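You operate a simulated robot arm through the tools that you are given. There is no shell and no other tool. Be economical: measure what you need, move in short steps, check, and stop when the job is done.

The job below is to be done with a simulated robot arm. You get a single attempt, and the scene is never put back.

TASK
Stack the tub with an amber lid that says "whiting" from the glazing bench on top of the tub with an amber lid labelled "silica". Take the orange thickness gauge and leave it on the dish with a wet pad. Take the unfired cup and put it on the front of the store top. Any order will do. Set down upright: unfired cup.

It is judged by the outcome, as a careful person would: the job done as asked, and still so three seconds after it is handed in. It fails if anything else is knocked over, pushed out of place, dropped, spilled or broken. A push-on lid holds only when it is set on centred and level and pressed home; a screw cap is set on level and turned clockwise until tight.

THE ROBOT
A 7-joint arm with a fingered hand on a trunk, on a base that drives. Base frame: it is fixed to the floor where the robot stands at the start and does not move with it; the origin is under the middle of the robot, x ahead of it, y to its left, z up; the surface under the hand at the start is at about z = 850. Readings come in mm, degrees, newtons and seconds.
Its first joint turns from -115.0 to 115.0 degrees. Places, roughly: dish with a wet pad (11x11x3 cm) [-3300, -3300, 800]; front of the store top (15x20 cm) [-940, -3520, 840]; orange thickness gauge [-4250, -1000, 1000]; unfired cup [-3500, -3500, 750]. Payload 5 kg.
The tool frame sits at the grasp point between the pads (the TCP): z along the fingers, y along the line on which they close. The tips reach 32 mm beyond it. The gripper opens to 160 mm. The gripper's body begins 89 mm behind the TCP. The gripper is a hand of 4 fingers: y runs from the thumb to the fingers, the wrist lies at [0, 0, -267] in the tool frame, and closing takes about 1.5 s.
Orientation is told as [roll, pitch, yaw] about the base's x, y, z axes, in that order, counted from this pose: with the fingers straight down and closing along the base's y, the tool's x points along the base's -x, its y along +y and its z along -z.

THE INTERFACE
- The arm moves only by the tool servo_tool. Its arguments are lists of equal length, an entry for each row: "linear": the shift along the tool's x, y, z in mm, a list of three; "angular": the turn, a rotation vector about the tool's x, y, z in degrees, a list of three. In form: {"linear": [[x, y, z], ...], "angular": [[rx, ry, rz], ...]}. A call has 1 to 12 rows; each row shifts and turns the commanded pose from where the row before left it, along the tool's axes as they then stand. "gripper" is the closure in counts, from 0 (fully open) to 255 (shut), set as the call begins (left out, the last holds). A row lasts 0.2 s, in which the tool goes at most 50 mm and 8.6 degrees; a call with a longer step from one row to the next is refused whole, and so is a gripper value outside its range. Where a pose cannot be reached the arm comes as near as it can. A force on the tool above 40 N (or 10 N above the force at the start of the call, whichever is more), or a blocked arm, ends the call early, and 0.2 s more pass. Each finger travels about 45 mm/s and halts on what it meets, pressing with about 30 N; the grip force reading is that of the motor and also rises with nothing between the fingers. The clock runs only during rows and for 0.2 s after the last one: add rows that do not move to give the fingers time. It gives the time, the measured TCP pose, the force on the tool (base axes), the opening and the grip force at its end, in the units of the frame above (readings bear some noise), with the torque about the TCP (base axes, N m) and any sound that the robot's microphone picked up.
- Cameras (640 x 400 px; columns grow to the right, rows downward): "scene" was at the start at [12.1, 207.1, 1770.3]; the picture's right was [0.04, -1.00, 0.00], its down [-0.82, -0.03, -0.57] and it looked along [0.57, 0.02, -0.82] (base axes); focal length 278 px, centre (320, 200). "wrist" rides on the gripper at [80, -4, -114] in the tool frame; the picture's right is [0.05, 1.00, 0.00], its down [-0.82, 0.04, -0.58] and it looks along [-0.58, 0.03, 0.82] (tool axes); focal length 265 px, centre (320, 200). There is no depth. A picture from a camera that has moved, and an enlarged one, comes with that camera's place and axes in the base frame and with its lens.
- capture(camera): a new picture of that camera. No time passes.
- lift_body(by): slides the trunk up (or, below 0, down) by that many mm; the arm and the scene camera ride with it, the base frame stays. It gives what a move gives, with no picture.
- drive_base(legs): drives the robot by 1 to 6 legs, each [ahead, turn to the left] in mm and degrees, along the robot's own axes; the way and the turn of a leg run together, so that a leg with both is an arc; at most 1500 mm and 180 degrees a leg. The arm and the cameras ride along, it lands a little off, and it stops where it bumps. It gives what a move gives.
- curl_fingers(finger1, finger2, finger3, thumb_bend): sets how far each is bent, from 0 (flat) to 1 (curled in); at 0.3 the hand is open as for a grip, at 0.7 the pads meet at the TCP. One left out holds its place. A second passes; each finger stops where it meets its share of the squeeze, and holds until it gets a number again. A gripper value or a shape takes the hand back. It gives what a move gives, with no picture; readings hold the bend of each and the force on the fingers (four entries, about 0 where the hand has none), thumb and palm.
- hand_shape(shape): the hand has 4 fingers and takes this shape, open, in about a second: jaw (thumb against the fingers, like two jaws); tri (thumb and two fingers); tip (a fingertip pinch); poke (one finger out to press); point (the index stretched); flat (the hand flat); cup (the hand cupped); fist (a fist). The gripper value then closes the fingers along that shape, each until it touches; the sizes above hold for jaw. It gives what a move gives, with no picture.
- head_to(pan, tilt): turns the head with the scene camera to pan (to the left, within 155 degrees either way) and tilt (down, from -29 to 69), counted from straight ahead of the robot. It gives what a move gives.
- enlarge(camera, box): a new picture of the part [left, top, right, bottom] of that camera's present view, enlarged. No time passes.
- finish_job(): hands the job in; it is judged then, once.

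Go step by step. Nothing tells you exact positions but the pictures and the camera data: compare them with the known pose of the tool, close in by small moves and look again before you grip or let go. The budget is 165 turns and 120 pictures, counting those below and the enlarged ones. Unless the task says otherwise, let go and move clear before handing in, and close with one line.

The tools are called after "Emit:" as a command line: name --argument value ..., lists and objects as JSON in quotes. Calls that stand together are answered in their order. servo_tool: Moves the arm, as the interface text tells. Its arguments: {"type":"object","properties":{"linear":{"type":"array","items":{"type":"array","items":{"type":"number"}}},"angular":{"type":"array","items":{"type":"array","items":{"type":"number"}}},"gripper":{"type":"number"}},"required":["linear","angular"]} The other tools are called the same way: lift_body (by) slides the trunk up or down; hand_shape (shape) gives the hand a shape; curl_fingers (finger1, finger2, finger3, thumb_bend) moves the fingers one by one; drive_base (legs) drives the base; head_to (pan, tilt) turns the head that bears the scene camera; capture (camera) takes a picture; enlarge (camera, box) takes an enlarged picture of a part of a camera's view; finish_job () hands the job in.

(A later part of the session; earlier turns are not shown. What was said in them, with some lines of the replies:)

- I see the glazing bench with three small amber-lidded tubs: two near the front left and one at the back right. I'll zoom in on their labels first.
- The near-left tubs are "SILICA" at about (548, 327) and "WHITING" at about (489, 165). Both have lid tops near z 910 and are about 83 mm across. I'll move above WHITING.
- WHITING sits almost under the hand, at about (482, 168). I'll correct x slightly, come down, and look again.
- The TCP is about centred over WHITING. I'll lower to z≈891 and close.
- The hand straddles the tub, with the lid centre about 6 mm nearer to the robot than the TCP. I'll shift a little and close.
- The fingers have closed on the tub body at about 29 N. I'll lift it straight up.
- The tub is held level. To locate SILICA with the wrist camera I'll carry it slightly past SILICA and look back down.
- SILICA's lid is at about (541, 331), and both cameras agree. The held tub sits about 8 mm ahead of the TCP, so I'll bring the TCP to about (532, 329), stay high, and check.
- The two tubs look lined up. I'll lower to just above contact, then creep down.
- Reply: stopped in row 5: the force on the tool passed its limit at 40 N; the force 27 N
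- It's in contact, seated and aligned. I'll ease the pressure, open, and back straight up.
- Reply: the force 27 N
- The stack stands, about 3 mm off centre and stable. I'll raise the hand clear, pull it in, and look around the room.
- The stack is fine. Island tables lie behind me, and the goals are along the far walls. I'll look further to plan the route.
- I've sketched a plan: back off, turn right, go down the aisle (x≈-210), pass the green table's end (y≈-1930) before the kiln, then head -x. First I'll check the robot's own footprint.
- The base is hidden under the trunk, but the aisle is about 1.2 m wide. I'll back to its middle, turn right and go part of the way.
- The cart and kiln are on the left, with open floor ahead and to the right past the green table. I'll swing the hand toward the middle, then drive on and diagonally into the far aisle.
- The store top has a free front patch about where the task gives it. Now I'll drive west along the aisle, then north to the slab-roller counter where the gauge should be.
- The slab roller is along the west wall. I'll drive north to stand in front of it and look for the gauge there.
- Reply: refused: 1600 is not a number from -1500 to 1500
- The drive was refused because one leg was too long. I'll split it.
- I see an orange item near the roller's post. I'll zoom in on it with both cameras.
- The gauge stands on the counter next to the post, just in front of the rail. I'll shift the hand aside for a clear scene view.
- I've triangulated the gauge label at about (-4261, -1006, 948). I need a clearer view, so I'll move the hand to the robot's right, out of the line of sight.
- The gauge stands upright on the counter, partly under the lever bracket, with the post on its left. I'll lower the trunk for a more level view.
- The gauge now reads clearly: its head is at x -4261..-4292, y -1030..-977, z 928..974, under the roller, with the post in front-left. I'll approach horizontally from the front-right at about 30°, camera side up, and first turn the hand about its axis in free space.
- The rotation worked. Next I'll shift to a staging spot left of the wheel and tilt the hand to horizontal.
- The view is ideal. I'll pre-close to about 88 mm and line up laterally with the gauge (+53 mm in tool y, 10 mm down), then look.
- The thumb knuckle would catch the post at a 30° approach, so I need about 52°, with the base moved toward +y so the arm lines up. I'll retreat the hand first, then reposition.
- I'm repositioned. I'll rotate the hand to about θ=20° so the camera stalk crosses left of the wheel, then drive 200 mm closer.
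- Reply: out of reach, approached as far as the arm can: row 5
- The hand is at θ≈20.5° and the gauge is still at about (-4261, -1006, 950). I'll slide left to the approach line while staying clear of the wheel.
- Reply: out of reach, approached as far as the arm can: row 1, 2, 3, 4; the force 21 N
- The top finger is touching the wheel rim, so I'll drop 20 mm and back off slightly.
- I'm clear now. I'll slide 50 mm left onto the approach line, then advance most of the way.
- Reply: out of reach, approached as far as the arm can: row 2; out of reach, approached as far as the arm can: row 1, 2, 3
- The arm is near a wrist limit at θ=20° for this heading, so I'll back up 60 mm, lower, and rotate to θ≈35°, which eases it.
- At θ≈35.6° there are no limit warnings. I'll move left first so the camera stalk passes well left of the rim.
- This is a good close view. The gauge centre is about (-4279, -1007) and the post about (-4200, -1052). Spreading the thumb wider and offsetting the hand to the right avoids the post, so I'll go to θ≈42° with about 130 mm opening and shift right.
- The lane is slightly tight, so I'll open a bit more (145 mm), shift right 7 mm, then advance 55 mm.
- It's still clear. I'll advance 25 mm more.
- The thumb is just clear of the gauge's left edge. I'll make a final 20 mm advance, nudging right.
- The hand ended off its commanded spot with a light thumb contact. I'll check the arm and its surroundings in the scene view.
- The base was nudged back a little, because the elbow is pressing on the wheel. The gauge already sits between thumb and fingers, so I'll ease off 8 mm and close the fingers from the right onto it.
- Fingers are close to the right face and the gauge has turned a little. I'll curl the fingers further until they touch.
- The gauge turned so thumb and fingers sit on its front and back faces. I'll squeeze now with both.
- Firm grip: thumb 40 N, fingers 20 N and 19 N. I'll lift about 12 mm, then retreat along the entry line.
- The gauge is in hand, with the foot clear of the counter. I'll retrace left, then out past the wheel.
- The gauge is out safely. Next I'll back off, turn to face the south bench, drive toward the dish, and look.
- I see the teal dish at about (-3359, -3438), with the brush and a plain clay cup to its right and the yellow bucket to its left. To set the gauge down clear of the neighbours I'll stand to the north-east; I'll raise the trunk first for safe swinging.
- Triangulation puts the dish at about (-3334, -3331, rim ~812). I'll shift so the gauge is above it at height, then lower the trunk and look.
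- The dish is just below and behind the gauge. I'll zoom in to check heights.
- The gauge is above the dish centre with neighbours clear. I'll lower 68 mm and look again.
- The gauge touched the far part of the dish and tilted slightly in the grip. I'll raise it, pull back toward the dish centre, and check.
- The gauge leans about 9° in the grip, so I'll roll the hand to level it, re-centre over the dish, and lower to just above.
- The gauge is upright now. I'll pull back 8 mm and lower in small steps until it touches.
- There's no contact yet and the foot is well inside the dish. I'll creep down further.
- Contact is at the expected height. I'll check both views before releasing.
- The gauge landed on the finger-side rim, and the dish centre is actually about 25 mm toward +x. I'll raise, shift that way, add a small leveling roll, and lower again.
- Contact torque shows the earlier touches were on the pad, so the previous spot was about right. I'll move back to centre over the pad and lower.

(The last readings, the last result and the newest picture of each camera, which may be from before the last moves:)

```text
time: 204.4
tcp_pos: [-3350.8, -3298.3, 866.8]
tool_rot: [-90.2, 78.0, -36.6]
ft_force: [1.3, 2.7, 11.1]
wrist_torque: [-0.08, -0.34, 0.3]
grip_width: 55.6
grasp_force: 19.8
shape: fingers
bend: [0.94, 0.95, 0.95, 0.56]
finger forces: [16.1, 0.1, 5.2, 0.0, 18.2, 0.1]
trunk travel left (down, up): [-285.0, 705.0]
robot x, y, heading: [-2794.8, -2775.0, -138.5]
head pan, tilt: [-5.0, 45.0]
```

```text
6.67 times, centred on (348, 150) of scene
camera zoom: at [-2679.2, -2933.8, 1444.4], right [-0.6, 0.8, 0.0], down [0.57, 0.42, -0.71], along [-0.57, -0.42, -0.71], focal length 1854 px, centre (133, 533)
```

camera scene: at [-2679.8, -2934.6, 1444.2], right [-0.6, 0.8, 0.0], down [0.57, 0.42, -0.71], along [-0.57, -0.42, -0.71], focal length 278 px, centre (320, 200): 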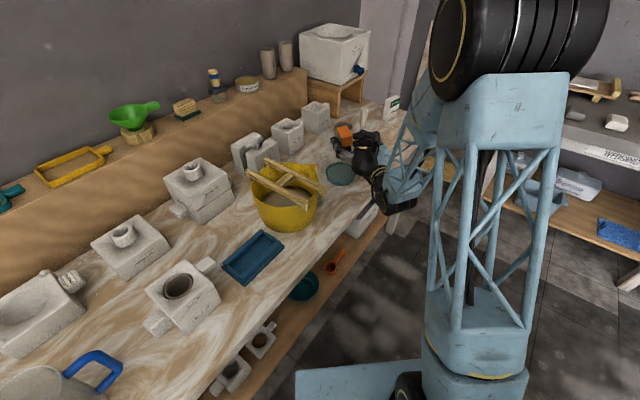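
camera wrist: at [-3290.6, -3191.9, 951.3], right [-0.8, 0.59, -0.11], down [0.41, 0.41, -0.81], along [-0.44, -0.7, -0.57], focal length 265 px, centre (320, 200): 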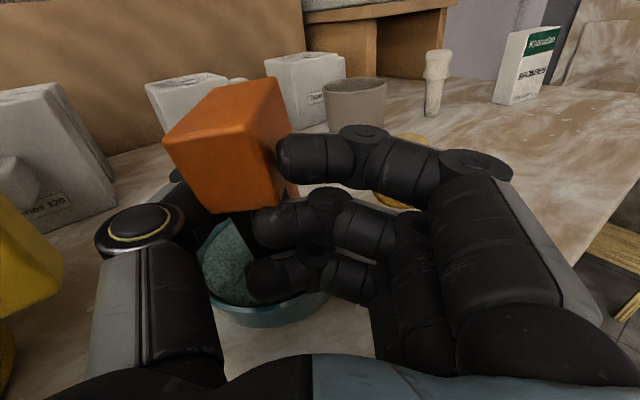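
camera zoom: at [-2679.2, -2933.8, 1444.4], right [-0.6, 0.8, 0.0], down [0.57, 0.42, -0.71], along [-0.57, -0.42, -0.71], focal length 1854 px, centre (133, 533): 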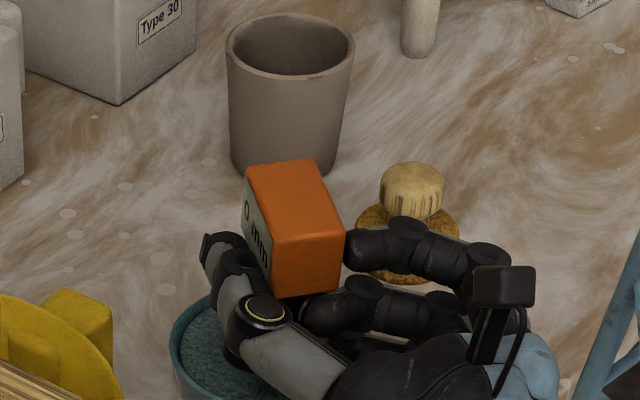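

The gauge has squared up on the pad and is lightly loaded. I'll release gently, opening thumb and fingers a little.

Emit:
curl_fingers --finger1 0.86 --finger2 0.86 --finger3 0.86 --thumb_bend 0.45

Emit:
enlarge --camera "wrist" --box '[140, 60, 380, 360]'

```text
time: 205.4
tcp_pos: [-3352.8, -3298.7, 867.1]
tool_rot: [-90.3, 78.0, -36.7]
ft_force: [0.2, 0.6, -0.6]
wrist_torque: [0.01, 0.0, 0.01]
grip_width: 52.5
grasp_force: 5.3
shape: fingers
bend: [0.85, 0.86, 0.86, 0.45]
finger forces: [4.4, 0.2, 0.7, 0.0, 4.4, 0.0]
trunk travel left (down, up): [-285.0, 705.0]
robot x, y, heading: [-2793.8, -2773.6, -138.7]
head pan, tilt: [-5.0, 45.0]
```

```text
1.33 times, centred on (260, 210) of wrist
camera zoom: at [-3295.0, -3199.5, 946.1], right [-0.8, 0.58, -0.16], down [0.45, 0.39, -0.81], along [-0.41, -0.71, -0.57], focal length 354 px, centre (400, 187)
```

zoom: 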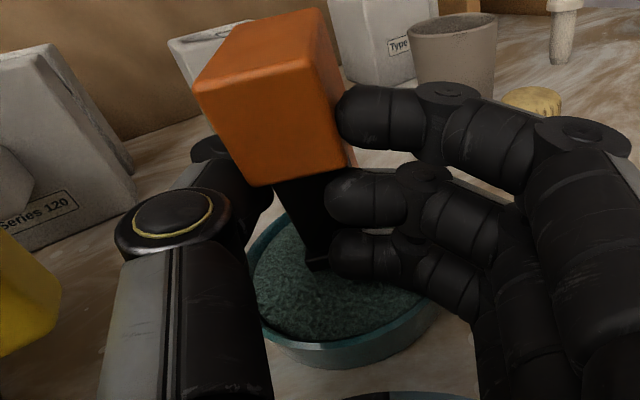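

The gauge stands on the pad and its foot is visible inside the dish. I'll open further.

Emit:
curl_fingers --finger1 0.76 --finger2 0.76 --finger3 0.76 --thumb_bend 0.36

Emit:
enlarge --camera "wrist" --box '[140, 60, 380, 360]'

```text
time: 206.4
tcp_pos: [-3352.5, -3300.0, 867.1]
tool_rot: [-90.6, 78.0, -36.8]
ft_force: [0.7, 0.1, 1.7]
wrist_torque: [0.03, -0.02, -0.03]
grip_width: 69.6
grasp_force: 0.7
shape: fingers
bend: [0.76, 0.76, 0.76, 0.36]
finger forces: [0.1, 0.1, 1.8, 0.0, 0.0, 0.1]
trunk travel left (down, up): [-285.0, 705.0]
robot x, y, heading: [-2797.8, -2776.8, -138.5]
head pan, tilt: [-5.0, 45.0]
```

```text
1.33 times, centred on (260, 210) of wrist
camera zoom: at [-3294.8, -3199.5, 946.4], right [-0.8, 0.58, -0.16], down [0.44, 0.39, -0.81], along [-0.41, -0.71, -0.57], focal length 354 px, centre (400, 187)
```

zoom: 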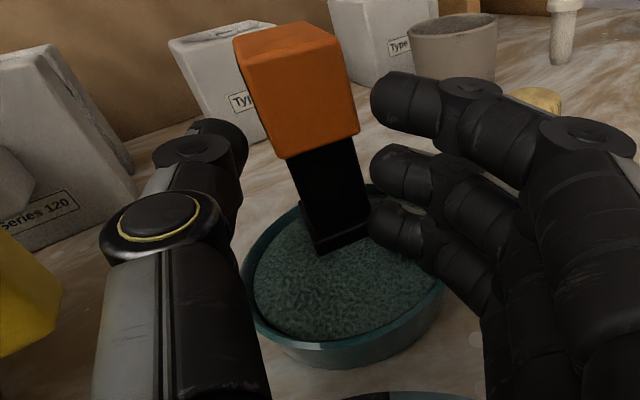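

The gauge stands upright on the pad. I'll open fully and retreat straight back.

Emit:
curl_fingers --finger1 0.5 --finger2 0.5 --finger3 0.5 --thumb_bend 0.3

Emit:
servo_tool --linear '[[3, 0, -15], [5, 0, -30], [5, 0, -40], [5, 0, -45], [0, 0, 0]]' --angular '[[0, 0, 0], [0, 0, 0], [0, 0, 0], [0, 0, 0], [0, 0, 0]]'

Emit:
capture --camera "wrist"

```text
time: 207.4
tcp_pos: [-3352.2, -3297.4, 866.8]
tool_rot: [-90.5, 77.9, -36.7]
ft_force: [0.3, 0.4, -0.2]
wrist_torque: [0.01, 0.0, 0.03]
grip_width: 130.1
grasp_force: 0.0
shape: fingers
bend: [0.5, 0.5, 0.5, 0.3]
finger forces: [0.0, 0.0, 0.0, 0.0, 0.1, 0.0]
trunk travel left (down, up): [-285.0, 705.0]
robot x, y, heading: [-2794.5, -2773.7, -138.3]
head pan, tilt: [-5.0, 45.0]
```

```text
time: 208.6
tcp_pos: [-3305.7, -3206.7, 881.1]
tool_rot: [-90.5, 77.8, -36.7]
ft_force: [0.1, 0.4, 0.3]
wrist_torque: [-0.01, 0.01, 0.03]
grip_width: 130.6
grasp_force: 0.2
shape: fingers
bend: [0.5, 0.5, 0.5, 0.3]
finger forces: [0.0, 0.1, 0.0, 0.0, 0.0, 0.0]
out of reach, approached as far as the arm can: row 4
trunk travel left (down, up): [-285.0, 705.0]
robot x, y, heading: [-2793.0, -2776.0, -138.3]
head pan, tilt: [-5.0, 45.0]
```

```text
22 pictures are left
camera wrist: at [-3249.9, -3106.7, 959.4], right [-0.8, 0.58, -0.16], down [0.44, 0.39, -0.81], along [-0.41, -0.71, -0.57], focal length 265 px, centre (320, 200)
```

wrist: 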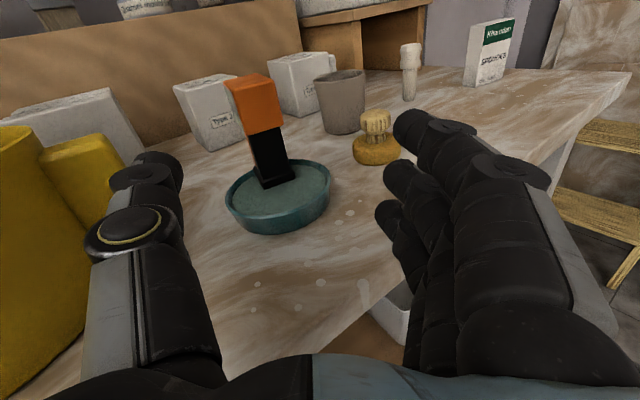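

The gauge is on the pad. Now for the cup at about (-3526, -3456), rim z ~871: I'll raise the trunk, reorient the hand to point down, and return it to normal yaw.

Emit:
lift_body --by 300

Emit:
servo_tool --linear '[[0, 0, 0], [0, 0, 0], [0, 0, 0], [0, 0, 0], [0, 0, 0], [0, 0, 0], [0, 0, 0], [0, 0, 0], [0, 0, 0], [0, 0, 0], [0, 0, 0], [0, 0, 0]]' --angular '[[0, 0, -6], [0, 0, -6], [0, -8.5, 0], [0, -8.5, 0], [0, -8.5, 0], [0, -8.5, 0], [0, -8.5, 0], [0, -8.5, 0], [0, -8.5, 0], [0, -8.5, 0], [0, -8.5, 0], [0, -8.5, 0]]' --gripper 0

Emit:
servo_tool --linear '[[0, 0, 0], [0, 0, 0], [0, 0, 0], [0, 0, 0], [0, 0, 0], [0, 0, 0], [0, 0, 0], [0, 0, 0], [0, 0, 0], [0, 0, 0], [0, 0, 0], [0, 0, 0]]' --angular '[[0, -5, 0], [0, 0, -8], [0, 0, -8], [0, 0, -8], [0, 0, -8], [0, 0, -8], [0, 0, -8], [0, 0, -8], [0, 0, -8], [0, 0, -8], [0, 0, -8], [0, 0, -8]]'

Emit:
servo_tool --linear '[[0, 0, 0], [0, 0, 0], [0, 0, 0], [0, 0, 0], [0, 0, 0], [0, 0, 0], [0, 0, 0], [0, 0, 0], [0, 0, 0], [0, 0, 0], [0, 0, 0], [0, 0, 0]]' --angular '[[0, 0, -8], [0, 0, -8], [0, 0, -8], [0, 0, -8], [0, 0, -8], [0, 0, -8], [0, 0, -8], [0, 0, -8], [0, 0, -8], [0, 0, -8], [0, 0, -8], [0, 0, 0]]'

```text
time: 211.6
tcp_pos: [-3306.1, -3206.1, 1180.3]
tool_rot: [-90.4, 78.0, -36.7]
ft_force: [0.5, -0.2, -0.3]
wrist_torque: [0.02, -0.07, 0.02]
grip_width: 130.4
grasp_force: 0.0
shape: fingers
bend: [0.5, 0.5, 0.5, 0.3]
finger forces: [0.0, 0.0, 0.0, 0.1, 0.0, 0.0]
trunk travel left (down, up): [-585.0, 405.0]
robot x, y, heading: [-2794.9, -2774.6, -138.5]
head pan, tilt: [-5.0, 45.0]
```

```text
time: 214.2
tcp_pos: [-3303.4, -3213.9, 1180.6]
tool_rot: [-1.8, 5.6, 52.2]
ft_force: [-4.3, 5.9, -0.4]
wrist_torque: [-0.49, -0.17, 0.14]
grip_width: 159.9
grasp_force: 0.1
shape: jaw
bend: [0.3, 0.3, 0.3, 0.3]
finger forces: [0.0, 0.0, 0.0, 0.0, 0.0, 0.1]
trunk travel left (down, up): [-585.0, 405.0]
robot x, y, heading: [-2795.5, -2772.8, -138.2]
head pan, tilt: [-5.0, 45.0]
```

```text
time: 216.8
tcp_pos: [-3307.2, -3208.1, 1181.2]
tool_rot: [0.1, 0.0, 141.8]
ft_force: [-0.5, -0.5, -0.1]
wrist_torque: [0.02, -0.02, 0.01]
grip_width: 159.7
grasp_force: 0.0
shape: jaw
bend: [0.3, 0.3, 0.3, 0.3]
finger forces: [0.0, 0.1, 0.0, 0.0, 0.1, 0.1]
trunk travel left (down, up): [-585.0, 405.0]
robot x, y, heading: [-2789.2, -2774.8, -138.7]
head pan, tilt: [-5.0, 45.0]
```

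```text
time: 219.4
tcp_pos: [-3305.5, -3206.7, 1180.2]
tool_rot: [0.1, 0.0, -130.2]
ft_force: [0.3, -0.2, 0.0]
wrist_torque: [-0.02, 0.0, -0.01]
grip_width: 160.0
grasp_force: 0.2
shape: jaw
bend: [0.3, 0.3, 0.3, 0.3]
finger forces: [0.0, 0.0, 0.1, 0.0, 0.1, 0.0]
trunk travel left (down, up): [-585.0, 405.0]
robot x, y, heading: [-2793.8, -2775.1, -138.3]
head pan, tilt: [-5.0, 45.0]
```

The hand now points down in its normal yaw. I'll drive to stand in front of the cup.

Emit:
drive_base --legs '[[0, -41.6], [600, 0], [0, 90]]'

Emit:
head_to --pan 8 --tilt 50

Emit:
capture --camera "wrist"

Emit:
capture --camera "scene"

```text
time: 228.8
tcp_pos: [-3389.7, -3447.8, 1180.6]
tool_rot: [0.0, -0.1, -80.8]
ft_force: [0.2, 0.7, -0.1]
wrist_torque: [0.01, -0.03, -0.02]
grip_width: 159.9
grasp_force: 0.1
shape: jaw
bend: [0.3, 0.3, 0.3, 0.3]
finger forces: [0.0, 0.0, 0.1, 0.1, 0.1, 0.0]
trunk travel left (down, up): [-585.0, 405.0]
robot x, y, heading: [-3380.5, -2778.8, -89.0]
head pan, tilt: [-5.0, 45.0]
```

```text
time: 229.6
tcp_pos: [-3388.7, -3448.2, 1180.7]
tool_rot: [0.0, -0.1, -80.8]
ft_force: [0.0, 0.1, -0.7]
wrist_torque: [-0.02, -0.03, 0.01]
grip_width: 159.9
grasp_force: 0.1
shape: jaw
bend: [0.3, 0.3, 0.3, 0.3]
finger forces: [0.0, 0.1, 0.0, 0.0, 0.0, 0.1]
trunk travel left (down, up): [-585.0, 405.0]
robot x, y, heading: [-3386.6, -2776.3, -88.9]
head pan, tilt: [8.0, 50.0]
```

```text
21 pictures are left
camera wrist: at [-3407.2, -3368.2, 1293.8], right [0.98, 0.21, 0.0], down [0.17, -0.8, 0.58], along [0.12, -0.57, -0.82], focal length 265 px, centre (320, 200)
```

wrist: 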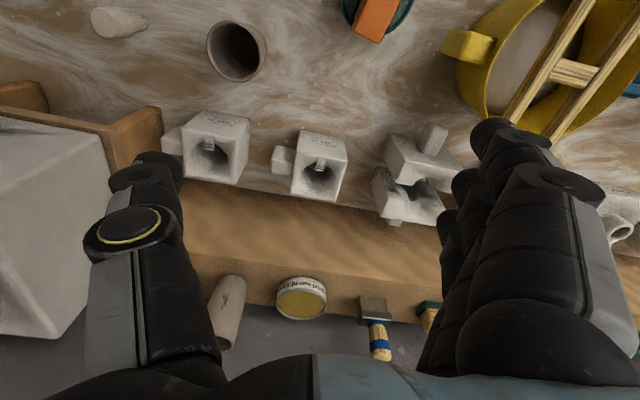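

```text
20 pictures are left
camera scene: at [-3171.4, -2788.8, 1737.4], right [-0.99, -0.16, 0.0], down [-0.12, 0.76, -0.64], along [0.1, -0.63, -0.77], focal length 278 px, centre (320, 200)
```

scene: 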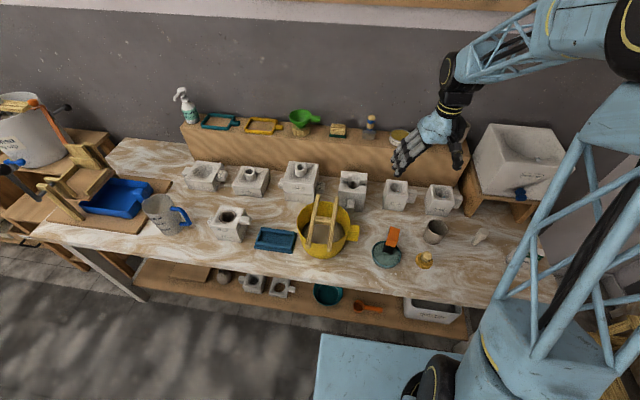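

The cup rim is at about (-3516, -3436). I'll move over it and come partway down.

Emit:
servo_tool --linear '[[10, -41, 0], [10, -41, 10], [11, -41.6, 10], [0, 0, 45], [0, 0, 45], [0, 0, 45], [0, 0, 45], [0, 0, 0]]' --angular '[[0, 0, 0], [0, 0, 0], [0, 0, 0], [0, 0, 0], [0, 0, 0], [0, 0, 0], [0, 0, 0], [0, 0, 0]]'

Emit:
capture --camera "wrist"

```text
time: 231.4
tcp_pos: [-3515.2, -3438.8, 980.3]
tool_rot: [0.0, -0.1, -80.8]
ft_force: [-0.5, 0.0, 0.2]
wrist_torque: [0.02, -0.05, -0.03]
grip_width: 159.8
grasp_force: 0.1
shape: jaw
bend: [0.3, 0.3, 0.3, 0.3]
finger forces: [0.0, 0.0, 0.1, 0.0, 0.1, 0.1]
trunk travel left (down, up): [-585.0, 405.0]
robot x, y, heading: [-3384.3, -2778.9, -88.6]
head pan, tilt: [8.0, 50.0]
```

```text
19 pictures are left
camera wrist: at [-3532.3, -3358.5, 1094.0], right [0.98, 0.21, 0.0], down [0.17, -0.8, 0.58], along [0.12, -0.57, -0.82], focal length 265 px, centre (320, 200)
```

wrist: 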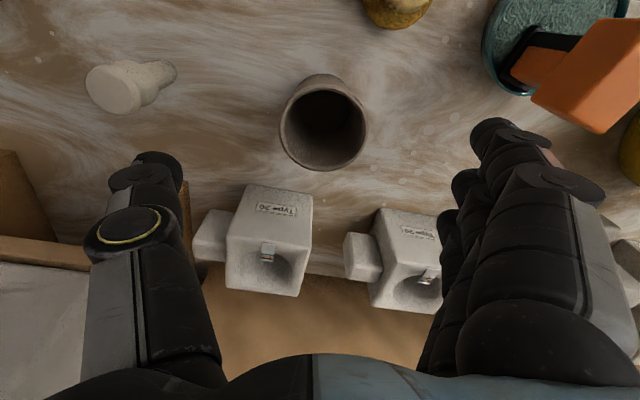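

The cup is centred between thumb and fingers. I'll pre-close to about 118 mm and lower to z≈842.

Emit:
servo_tool --linear '[[2, 3, 20], [0, 0, 30], [0, 0, 0], [0, 0, 0]]' --angular '[[0, 0, 0], [0, 0, 0], [0, 0, 0], [0, 0, 0]]' --gripper 66

Emit:
servo_tool --linear '[[0, 0, 30], [0, 0, 30], [0, 0, 20], [0, 0, 8], [0, 0, 0]]' --angular '[[0, 0, 0], [0, 0, 0], [0, 0, 0], [0, 0, 0], [0, 0, 0]]'

Emit:
capture --camera "wrist"

Emit:
enlarge --camera "scene" --box '[360, 160, 520, 260]'

```text
time: 232.4
tcp_pos: [-3512.2, -3434.2, 928.7]
tool_rot: [0.0, -0.1, -80.8]
ft_force: [-0.4, 0.0, 0.2]
wrist_torque: [-0.02, -0.01, 0.02]
grip_width: 118.9
grasp_force: 0.0
shape: jaw
bend: [0.63, 0.63, 0.63, 0.6]
finger forces: [0.0, 0.0, 0.0, 0.0, 0.0, 0.1]
trunk travel left (down, up): [-585.0, 405.0]
robot x, y, heading: [-3384.8, -2775.2, -88.7]
head pan, tilt: [8.0, 50.0]
```

```text
time: 233.6
tcp_pos: [-3513.7, -3435.4, 840.1]
tool_rot: [0.0, -0.2, -80.9]
ft_force: [0.5, -0.1, 0.5]
wrist_torque: [-0.01, -0.02, -0.03]
grip_width: 118.9
grasp_force: 0.1
shape: jaw
bend: [0.63, 0.63, 0.63, 0.6]
finger forces: [0.1, 0.0, 0.1, 0.0, 0.0, 0.0]
trunk travel left (down, up): [-585.0, 405.0]
robot x, y, heading: [-3385.3, -2773.2, -88.8]
head pan, tilt: [8.0, 50.0]
```

```text
18 pictures are left
camera wrist: at [-3529.9, -3355.8, 954.3], right [0.98, 0.21, 0.0], down [0.17, -0.8, 0.58], along [0.12, -0.57, -0.82], focal length 265 px, centre (320, 200)
```

wrist: 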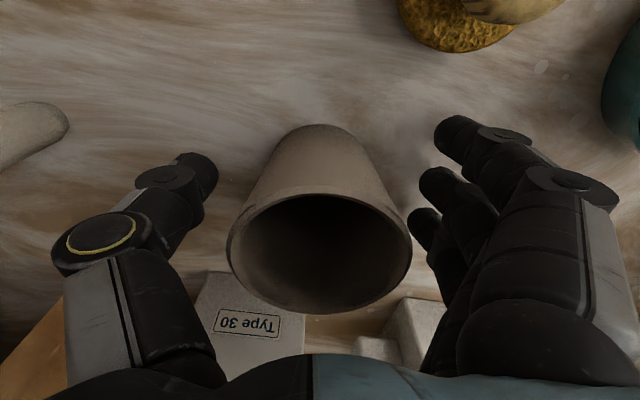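

```text
4.00 times, centred on (440, 210) of scene
camera zoom: at [-3171.4, -2788.7, 1737.4], right [-0.99, -0.16, 0.0], down [-0.12, 0.76, -0.64], along [0.1, -0.63, -0.77], focal length 1112 px, centre (-160, 160)
```

zoom: 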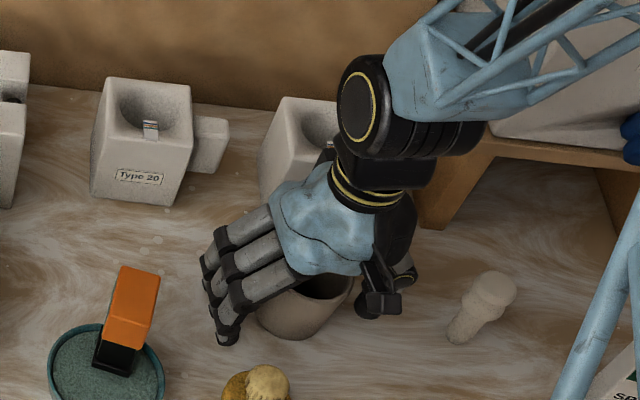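

It's well centred. I'll close gradually to keep the squeeze on the unfired clay light.

Emit:
servo_tool --linear '[[0, 0, 0], [0, 0, 0], [0, 0, 0], [0, 0, 0], [0, 0, 0]]' --angular '[[0, 0, 0], [0, 0, 0], [0, 0, 0], [0, 0, 0], [0, 0, 0]]' --gripper 140

Emit:
servo_tool --linear '[[0, 0, 0], [0, 0, 0], [0, 0, 0]]' --angular '[[0, 0, 0], [0, 0, 0], [0, 0, 0]]' --gripper 155

Emit:
servo_tool --linear '[[0, 0, 0], [0, 0, 0], [0, 0, 0]]' --angular '[[0, 0, 0], [0, 0, 0], [0, 0, 0]]' --gripper 165

```text
time: 234.8
tcp_pos: [-3512.3, -3435.2, 840.2]
tool_rot: [0.0, 0.0, -80.9]
ft_force: [0.3, -0.3, -0.2]
wrist_torque: [-0.03, -0.05, 0.02]
grip_width: 73.1
grasp_force: 0.0
shape: jaw
bend: [0.73, 0.73, 0.73, 0.7]
finger forces: [0.0, 0.0, 0.0, 0.1, 0.0, 0.0]
trunk travel left (down, up): [-585.0, 405.0]
robot x, y, heading: [-3386.7, -2779.4, -88.8]
head pan, tilt: [8.0, 50.0]
```

```text
time: 235.6
tcp_pos: [-3512.6, -3435.2, 841.5]
tool_rot: [0.0, -0.1, -80.8]
ft_force: [-0.1, 0.6, -0.7]
wrist_torque: [0.01, 0.01, 0.01]
grip_width: 63.8
grasp_force: 0.1
shape: jaw
bend: [0.73, 0.73, 0.73, 0.7]
finger forces: [0.1, 0.3, 0.0, 0.0, 0.3, 0.0]
trunk travel left (down, up): [-585.0, 405.0]
robot x, y, heading: [-3384.6, -2777.9, -89.0]
head pan, tilt: [8.0, 50.0]
```

```text
time: 236.4
tcp_pos: [-3513.0, -3435.3, 841.2]
tool_rot: [0.0, -0.1, -80.8]
ft_force: [0.1, 0.5, -2.8]
wrist_torque: [0.02, -0.05, 0.01]
grip_width: 49.6
grasp_force: 29.7
shape: jaw
bend: [0.72, 0.73, 0.73, 0.7]
finger forces: [7.4, 8.9, 8.8, 0.0, 26.9, 0.0]
trunk travel left (down, up): [-585.0, 405.0]
robot x, y, heading: [-3382.2, -2774.9, -88.8]
head pan, tilt: [8.0, 50.0]
```

The cup is gripped at about 27 N with no sound of cracking. I'll lift it straight up and check.

Emit:
servo_tool --linear '[[0, 0, -15], [0, 0, -40], [0, 0, -45], [0, 0, -45], [0, 0, -45], [0, 0, -45], [0, 0, -45], [0, 0, 0]]' --angular '[[0, 0, 0], [0, 0, 0], [0, 0, 0], [0, 0, 0], [0, 0, 0], [0, 0, 0], [0, 0, 0], [0, 0, 0]]'

Emit:
capture --camera "wrist"

```text
time: 238.2
tcp_pos: [-3514.3, -3435.6, 1124.0]
tool_rot: [0.1, -0.1, -80.8]
ft_force: [1.1, -0.5, -2.5]
wrist_torque: [0.03, -0.03, 0.0]
grip_width: 49.4
grasp_force: 30.0
shape: jaw
bend: [0.72, 0.73, 0.73, 0.7]
finger forces: [7.6, 9.0, 9.5, 0.0, 26.8, 0.0]
trunk travel left (down, up): [-585.0, 405.0]
robot x, y, heading: [-3383.7, -2778.8, -88.9]
head pan, tilt: [8.0, 50.0]
```

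```text
16 pictures are left
camera wrist: at [-3532.4, -3356.1, 1237.2], right [0.98, 0.21, 0.0], down [0.17, -0.8, 0.58], along [0.12, -0.57, -0.82], focal length 265 px, centre (320, 200)
```

wrist: 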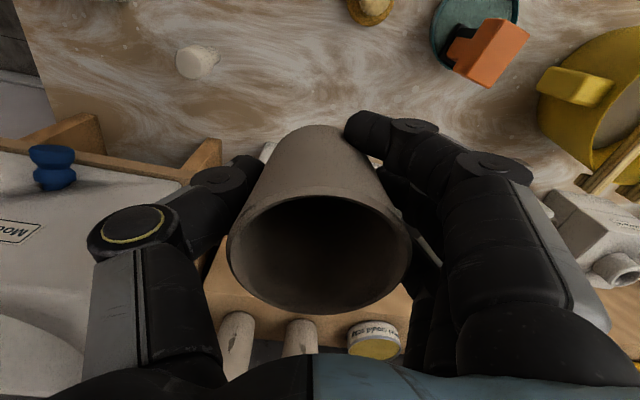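

The cup is held well. I'll drive east along the aisle to the store and turn to face it.

Emit:
drive_base --legs '[[0, 89], [1300, 0], [1170, 0], [0, -90]]'

Emit:
head_to --pan 0 --tilt 50

Emit:
capture --camera "scene"

```text
time: 258.4
tcp_pos: [-1066.2, -3371.6, 1123.9]
tool_rot: [0.1, -0.2, -82.6]
ft_force: [-0.3, -0.2, -2.9]
wrist_torque: [0.01, -0.02, 0.0]
grip_width: 49.1
grasp_force: 30.1
shape: jaw
bend: [0.73, 0.73, 0.73, 0.7]
finger forces: [6.2, 8.9, 10.7, 0.0, 26.6, 0.0]
trunk travel left (down, up): [-585.0, 405.0]
robot x, y, heading: [-917.8, -2716.5, -90.5]
head pan, tilt: [8.0, 50.0]
```

```text
time: 259.1
tcp_pos: [-1064.4, -3370.8, 1123.1]
tool_rot: [0.0, -0.1, -82.7]
ft_force: [0.6, 0.4, -2.2]
wrist_torque: [0.0, -0.01, 0.01]
grip_width: 48.9
grasp_force: 30.0
shape: jaw
bend: [0.73, 0.73, 0.73, 0.7]
finger forces: [6.2, 8.8, 10.7, 0.0, 26.6, 0.0]
trunk travel left (down, up): [-585.0, 405.0]
robot x, y, heading: [-914.9, -2717.8, -90.7]
head pan, tilt: [0.0, 50.0]
```

```text
15 pictures are left
camera scene: at [-712.2, -2736.4, 1737.4], right [-1.0, 0.01, 0.0], down [0.01, 0.77, -0.64], along [-0.01, -0.64, -0.77], focal length 278 px, centre (320, 200)
```

scene: 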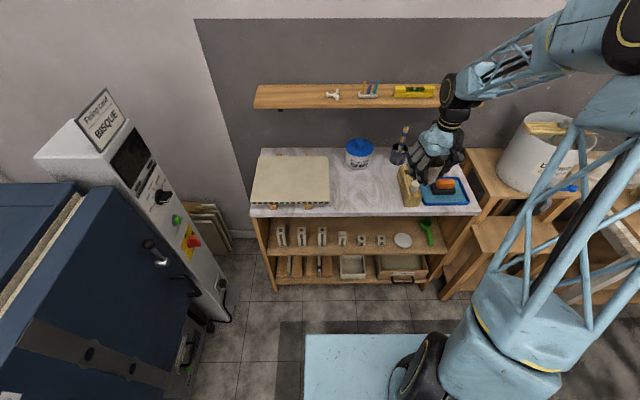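

The free front patch on the store top lies between the board and the wooden plane. I'll move above it and look.

Emit:
servo_tool --linear '[[-30, 29.5, 0], [-30, 29.5, 0], [-30, 29.5, 0], [-30, 29.5, 0], [0, 0, 0]]' --angular '[[0, 0, 0], [0, 0, 0], [0, 0, 0], [0, 0, 0], [0, 0, 0]]'

Emit:
capture --camera "wrist"

Emit:
enlarge --camera "scene" --box '[240, 130, 480, 280]'

```text
time: 260.3
tcp_pos: [-933.5, -3473.2, 1122.6]
tool_rot: [0.1, -0.1, -82.6]
ft_force: [0.6, -1.0, -3.2]
wrist_torque: [0.03, -0.03, 0.02]
grip_width: 48.5
grasp_force: 30.5
shape: jaw
bend: [0.73, 0.73, 0.73, 0.7]
finger forces: [6.5, 9.2, 10.9, 0.0, 26.9, 0.1]
trunk travel left (down, up): [-585.0, 405.0]
robot x, y, heading: [-915.1, -2716.8, -90.9]
head pan, tilt: [0.0, 50.0]
```

```text
14 pictures are left
camera wrist: at [-948.2, -3393.1, 1236.1], right [0.98, 0.18, 0.0], down [0.15, -0.8, 0.58], along [0.1, -0.57, -0.82], focal length 265 px, centre (320, 200)
```

wrist: 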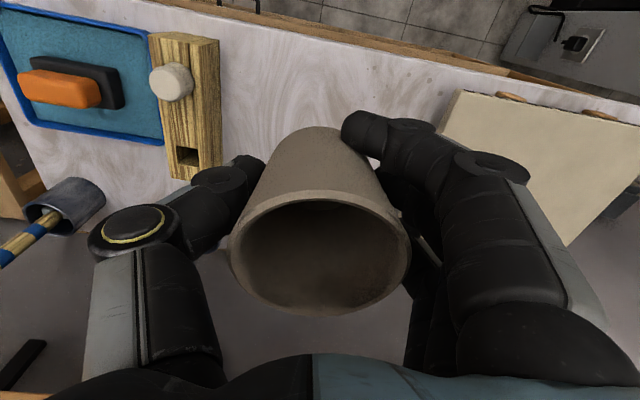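

```text
2.67 times, centred on (360, 205) of scene
camera zoom: at [-712.5, -2736.3, 1737.4], right [-1.0, 0.01, 0.0], down [0.01, 0.77, -0.64], along [-0.01, -0.64, -0.77], focal length 742 px, centre (213, 187)
```

zoom: 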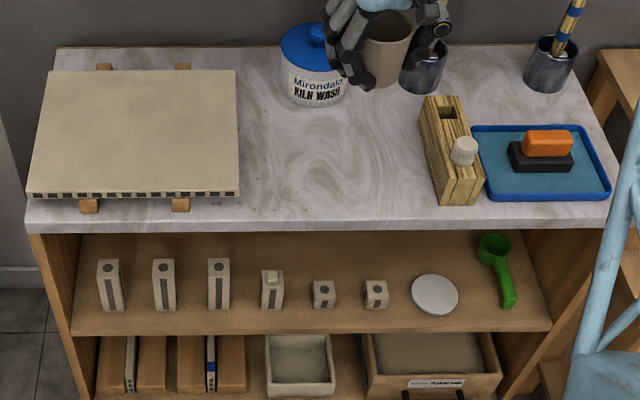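

The store top is at z≈840 with its front edge at y≈-3412. I'll go to about (-937, -3515) and lower to just above.

Emit:
servo_tool --linear '[[-20, -4, 0], [-21, -5, 20], [0, 0, 45], [0, 0, 45], [0, 0, 45], [0, 0, 35], [0, 0, 20], [0, 0, 0]]' --angular '[[0, 0, 0], [0, 0, 0], [0, 0, 0], [0, 0, 0], [0, 0, 0], [0, 0, 0], [0, 0, 0], [0, 0, 0]]'

Emit:
enlarge --camera "scene" --box '[290, 120, 450, 220]'

Emit:
capture --camera "wrist"

```text
time: 262.1
tcp_pos: [-935.6, -3516.9, 913.8]
tool_rot: [0.0, 0.0, -82.6]
ft_force: [-0.4, -0.8, -2.9]
wrist_torque: [0.07, 0.0, -0.01]
grip_width: 48.6
grasp_force: 29.5
shape: jaw
bend: [0.73, 0.73, 0.73, 0.7]
finger forces: [6.7, 9.3, 11.0, 0.0, 26.6, 0.1]
trunk travel left (down, up): [-585.0, 405.0]
robot x, y, heading: [-912.5, -2719.7, -90.6]
head pan, tilt: [0.0, 50.0]
```

```text
4.00 times, centred on (370, 170) of scene
camera zoom: at [-712.1, -2736.5, 1737.4], right [-1.0, 0.01, 0.0], down [0.01, 0.77, -0.64], along [-0.01, -0.64, -0.77], focal length 1112 px, centre (120, 320)
```

zoom: 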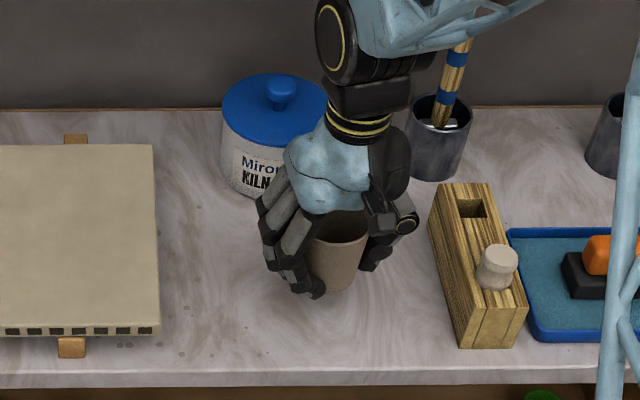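

```text
11 pictures are left
camera wrist: at [-950.3, -3437.6, 1027.5], right [0.98, 0.18, 0.0], down [0.15, -0.8, 0.58], along [0.1, -0.57, -0.82], focal length 265 px, centre (320, 200)
```

wrist: 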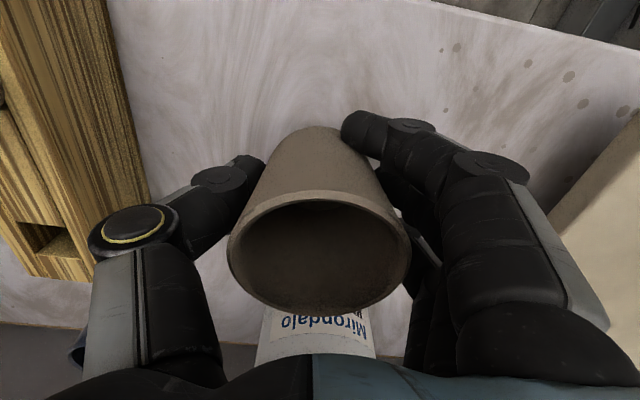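

The patch below is clear on all sides. I'll lower to near contact and creep.

Emit:
servo_tool --linear '[[0, 0, 14], [0, 0, 8], [0, 0, 0]]' --angular '[[0, 0, 0], [0, 0, 0], [0, 0, 0]]'

Emit:
servo_tool --linear '[[0, 0, 3], [0, 0, 0]]' --angular '[[0, 0, 0], [0, 0, 0]]'

Emit:
servo_tool --linear '[[0, 0, 2.5], [0, 0, 0]]' --angular '[[0, 0, 0], [0, 0, 0]]'

```text
time: 262.9
tcp_pos: [-935.3, -3517.7, 892.6]
tool_rot: [0.0, -0.2, -82.6]
ft_force: [0.7, -0.5, -2.8]
wrist_torque: [-0.01, 0.01, 0.0]
grip_width: 48.7
grasp_force: 29.9
shape: jaw
bend: [0.73, 0.73, 0.73, 0.7]
finger forces: [6.6, 9.2, 11.2, 0.0, 26.6, 0.1]
trunk travel left (down, up): [-585.0, 405.0]
robot x, y, heading: [-915.7, -2716.9, -90.6]
head pan, tilt: [0.0, 50.0]
```

```text
time: 263.5
tcp_pos: [-935.5, -3517.3, 887.9]
tool_rot: [0.0, -0.1, -82.7]
ft_force: [-0.2, 0.1, -3.4]
wrist_torque: [0.04, 0.03, 0.01]
grip_width: 48.8
grasp_force: 30.2
shape: jaw
bend: [0.73, 0.73, 0.73, 0.7]
finger forces: [6.6, 9.2, 11.1, 0.0, 26.5, 0.0]
trunk travel left (down, up): [-585.0, 405.0]
robot x, y, heading: [-914.1, -2719.6, -90.6]
head pan, tilt: [0.0, 50.0]
```

```text
time: 264.1
tcp_pos: [-935.3, -3516.9, 886.4]
tool_rot: [0.0, -0.1, -82.5]
ft_force: [-0.8, -0.1, -2.4]
wrist_torque: [0.01, 0.03, 0.01]
grip_width: 48.7
grasp_force: 29.9
shape: jaw
bend: [0.73, 0.73, 0.73, 0.7]
finger forces: [6.6, 9.1, 11.3, 0.1, 26.6, 0.0]
trunk travel left (down, up): [-585.0, 405.0]
robot x, y, heading: [-911.4, -2716.7, -90.8]
head pan, tilt: [0.0, 50.0]
```

Emit:
servo_tool --linear '[[0, 0, 2.5], [0, 0, 0]]' --angular '[[0, 0, 0], [0, 0, 0]]'

Emit:
servo_tool --linear '[[0, 0, 2], [0, 0, 0]]' --angular '[[0, 0, 0], [0, 0, 0]]'

Emit:
servo_tool --linear '[[0, 0, 2], [0, 0, 0]]' --angular '[[0, 0, 0], [0, 0, 0]]'

```text
time: 264.7
tcp_pos: [-937.1, -3517.0, 882.3]
tool_rot: [-0.1, -0.1, -82.6]
ft_force: [0.0, 0.2, -2.8]
wrist_torque: [-0.01, 0.01, 0.0]
grip_width: 48.8
grasp_force: 30.0
shape: jaw
bend: [0.73, 0.73, 0.73, 0.7]
finger forces: [6.6, 9.3, 11.3, 0.1, 26.6, 0.0]
trunk travel left (down, up): [-585.0, 405.0]
robot x, y, heading: [-914.4, -2717.8, -90.6]
head pan, tilt: [0.0, 50.0]
```

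```text
time: 265.3
tcp_pos: [-935.6, -3517.3, 881.3]
tool_rot: [0.0, 0.0, -82.6]
ft_force: [0.0, -1.0, -3.0]
wrist_torque: [0.02, -0.02, -0.01]
grip_width: 48.9
grasp_force: 29.7
shape: jaw
bend: [0.73, 0.73, 0.73, 0.7]
finger forces: [6.6, 9.2, 11.2, 0.0, 26.6, 0.0]
trunk travel left (down, up): [-585.0, 405.0]
robot x, y, heading: [-916.5, -2713.1, -90.7]
head pan, tilt: [0.0, 50.0]
```

```text
time: 265.9
tcp_pos: [-935.7, -3517.6, 880.2]
tool_rot: [0.0, -0.1, -82.6]
ft_force: [-0.7, 1.9, 2.4]
wrist_torque: [-0.03, -0.06, -0.01]
grip_width: 48.6
grasp_force: 30.3
shape: jaw
bend: [0.73, 0.73, 0.73, 0.7]
finger forces: [6.9, 9.4, 10.5, 0.1, 27.6, 0.0]
trunk travel left (down, up): [-585.0, 405.0]
robot x, y, heading: [-916.4, -2717.5, -90.6]
head pan, tilt: [0.0, 50.0]
```

The cup is resting on the top. I'll open gradually to about 118 mm.

Emit:
servo_tool --linear '[[0, 0, 0], [0, 0, 0], [0, 0, 0], [0, 0, 0]]' --angular '[[0, 0, 0], [0, 0, 0], [0, 0, 0], [0, 0, 0]]' --gripper 140

Emit:
servo_tool --linear '[[0, 0, 0], [0, 0, 0], [0, 0, 0], [0, 0, 0], [0, 0, 0]]' --angular '[[0, 0, 0], [0, 0, 0], [0, 0, 0], [0, 0, 0], [0, 0, 0]]' --gripper 60

Emit:
capture --camera "wrist"

```text
time: 266.9
tcp_pos: [-934.6, -3516.2, 879.5]
tool_rot: [0.0, -0.1, -82.5]
ft_force: [0.6, 0.2, 0.1]
wrist_torque: [-0.01, -0.01, 0.0]
grip_width: 71.2
grasp_force: 0.1
shape: jaw
bend: [0.73, 0.73, 0.73, 0.7]
finger forces: [0.0, 0.0, 0.0, 0.0, 0.1, 0.0]
trunk travel left (down, up): [-585.0, 405.0]
robot x, y, heading: [-918.2, -2717.5, -90.7]
head pan, tilt: [0.0, 50.0]
```

```text
time: 268.1
tcp_pos: [-935.3, -3515.1, 878.5]
tool_rot: [0.0, -0.1, -82.5]
ft_force: [-0.5, 0.2, 0.1]
wrist_torque: [0.01, 0.03, 0.01]
grip_width: 122.1
grasp_force: 0.0
shape: jaw
bend: [0.62, 0.62, 0.62, 0.58]
finger forces: [0.0, 0.0, 0.1, 0.1, 0.0, 0.0]
trunk travel left (down, up): [-585.0, 405.0]
robot x, y, heading: [-915.9, -2718.2, -90.7]
head pan, tilt: [0.0, 50.0]
```

```text
10 pictures are left
camera wrist: at [-950.4, -3437.0, 993.5], right [0.98, 0.18, 0.0], down [0.15, -0.8, 0.58], along [0.1, -0.57, -0.82], focal length 265 px, centre (320, 200)
```

wrist: 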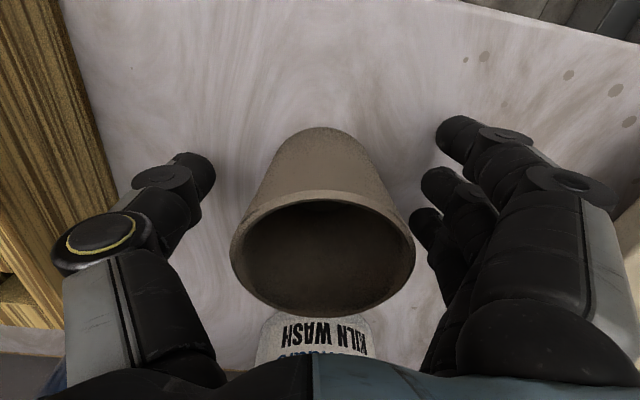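

The cup is free and upright between the open fingers. I'll rise straight up and check.

Emit:
servo_tool --linear '[[0, 0, -25], [0, 0, -40], [0, 0, -45], [0, 0, -45], [0, 0, -45], [0, 0, -45], [40, 0, 0], [45, 0, 0], [45, 0, 0], [0, 0, 0]]' --angular '[[0, 0, 0], [0, 0, 0], [0, 0, 0], [0, 0, 0], [0, 0, 0], [0, 0, 0], [0, 0, 0], [0, 0, 0], [0, 0, 0], [0, 0, 0]]'

Emit:
enlarge --camera "scene" --box '[240, 120, 480, 270]'

Emit:
head_to --pan -75 --tilt 22

Emit:
capture --camera "scene"

```text
time: 270.3
tcp_pos: [-952.5, -3385.3, 1123.8]
tool_rot: [0.1, -0.2, -82.6]
ft_force: [0.0, -0.5, 0.5]
wrist_torque: [-0.01, 0.0, 0.02]
grip_width: 122.2
grasp_force: 0.0
shape: jaw
bend: [0.62, 0.62, 0.62, 0.58]
finger forces: [0.0, 0.0, 0.0, 0.0, 0.1, 0.0]
trunk travel left (down, up): [-585.0, 405.0]
robot x, y, heading: [-915.2, -2716.8, -90.5]
head pan, tilt: [0.0, 50.0]
```

```text
2.67 times, centred on (360, 195) of scene
camera zoom: at [-712.2, -2736.5, 1737.3], right [-1.0, 0.01, 0.0], down [0.01, 0.77, -0.64], along [-0.01, -0.64, -0.77], focal length 742 px, centre (213, 213)
```

zoom: 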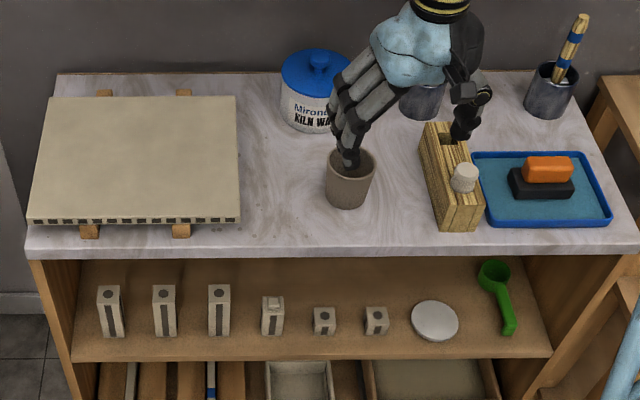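

```text
time: 271.7
tcp_pos: [-950.4, -3386.0, 1123.4]
tool_rot: [0.0, 0.0, -82.6]
ft_force: [0.1, 0.1, 0.4]
wrist_torque: [0.03, -0.03, 0.0]
grip_width: 121.9
grasp_force: 0.0
shape: jaw
bend: [0.62, 0.62, 0.62, 0.58]
finger forces: [0.2, 0.1, 0.0, 0.1, 0.0, 0.0]
trunk travel left (down, up): [-585.0, 405.0]
robot x, y, heading: [-915.8, -2720.5, -90.8]
head pan, tilt: [-75.0, 22.0]
```

```text
8 pictures are left
camera scene: at [-801.1, -2682.3, 1779.7], right [-0.25, 0.97, 0.0], down [0.36, 0.09, -0.93], along [-0.9, -0.23, -0.37], focal length 278 px, centre (320, 200)
```

scene: 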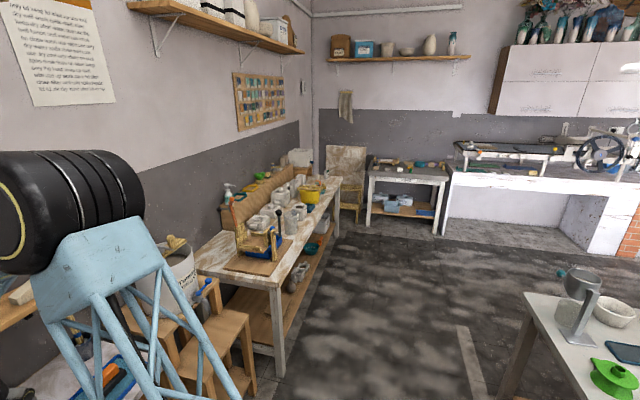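

The cup stands upright on the front of the store top, the gauge is on the wet pad, and WHITING is stacked on SILICA. The hand is clear, so I'm handing in.

Emit:
finish_job

```text
The job is handed in.
```

The job is handed in: the whiting tub sits on the silica tub, the orange thickness gauge is on the wet-pad dish, and the unfired cup stands upright on the front of the store top.
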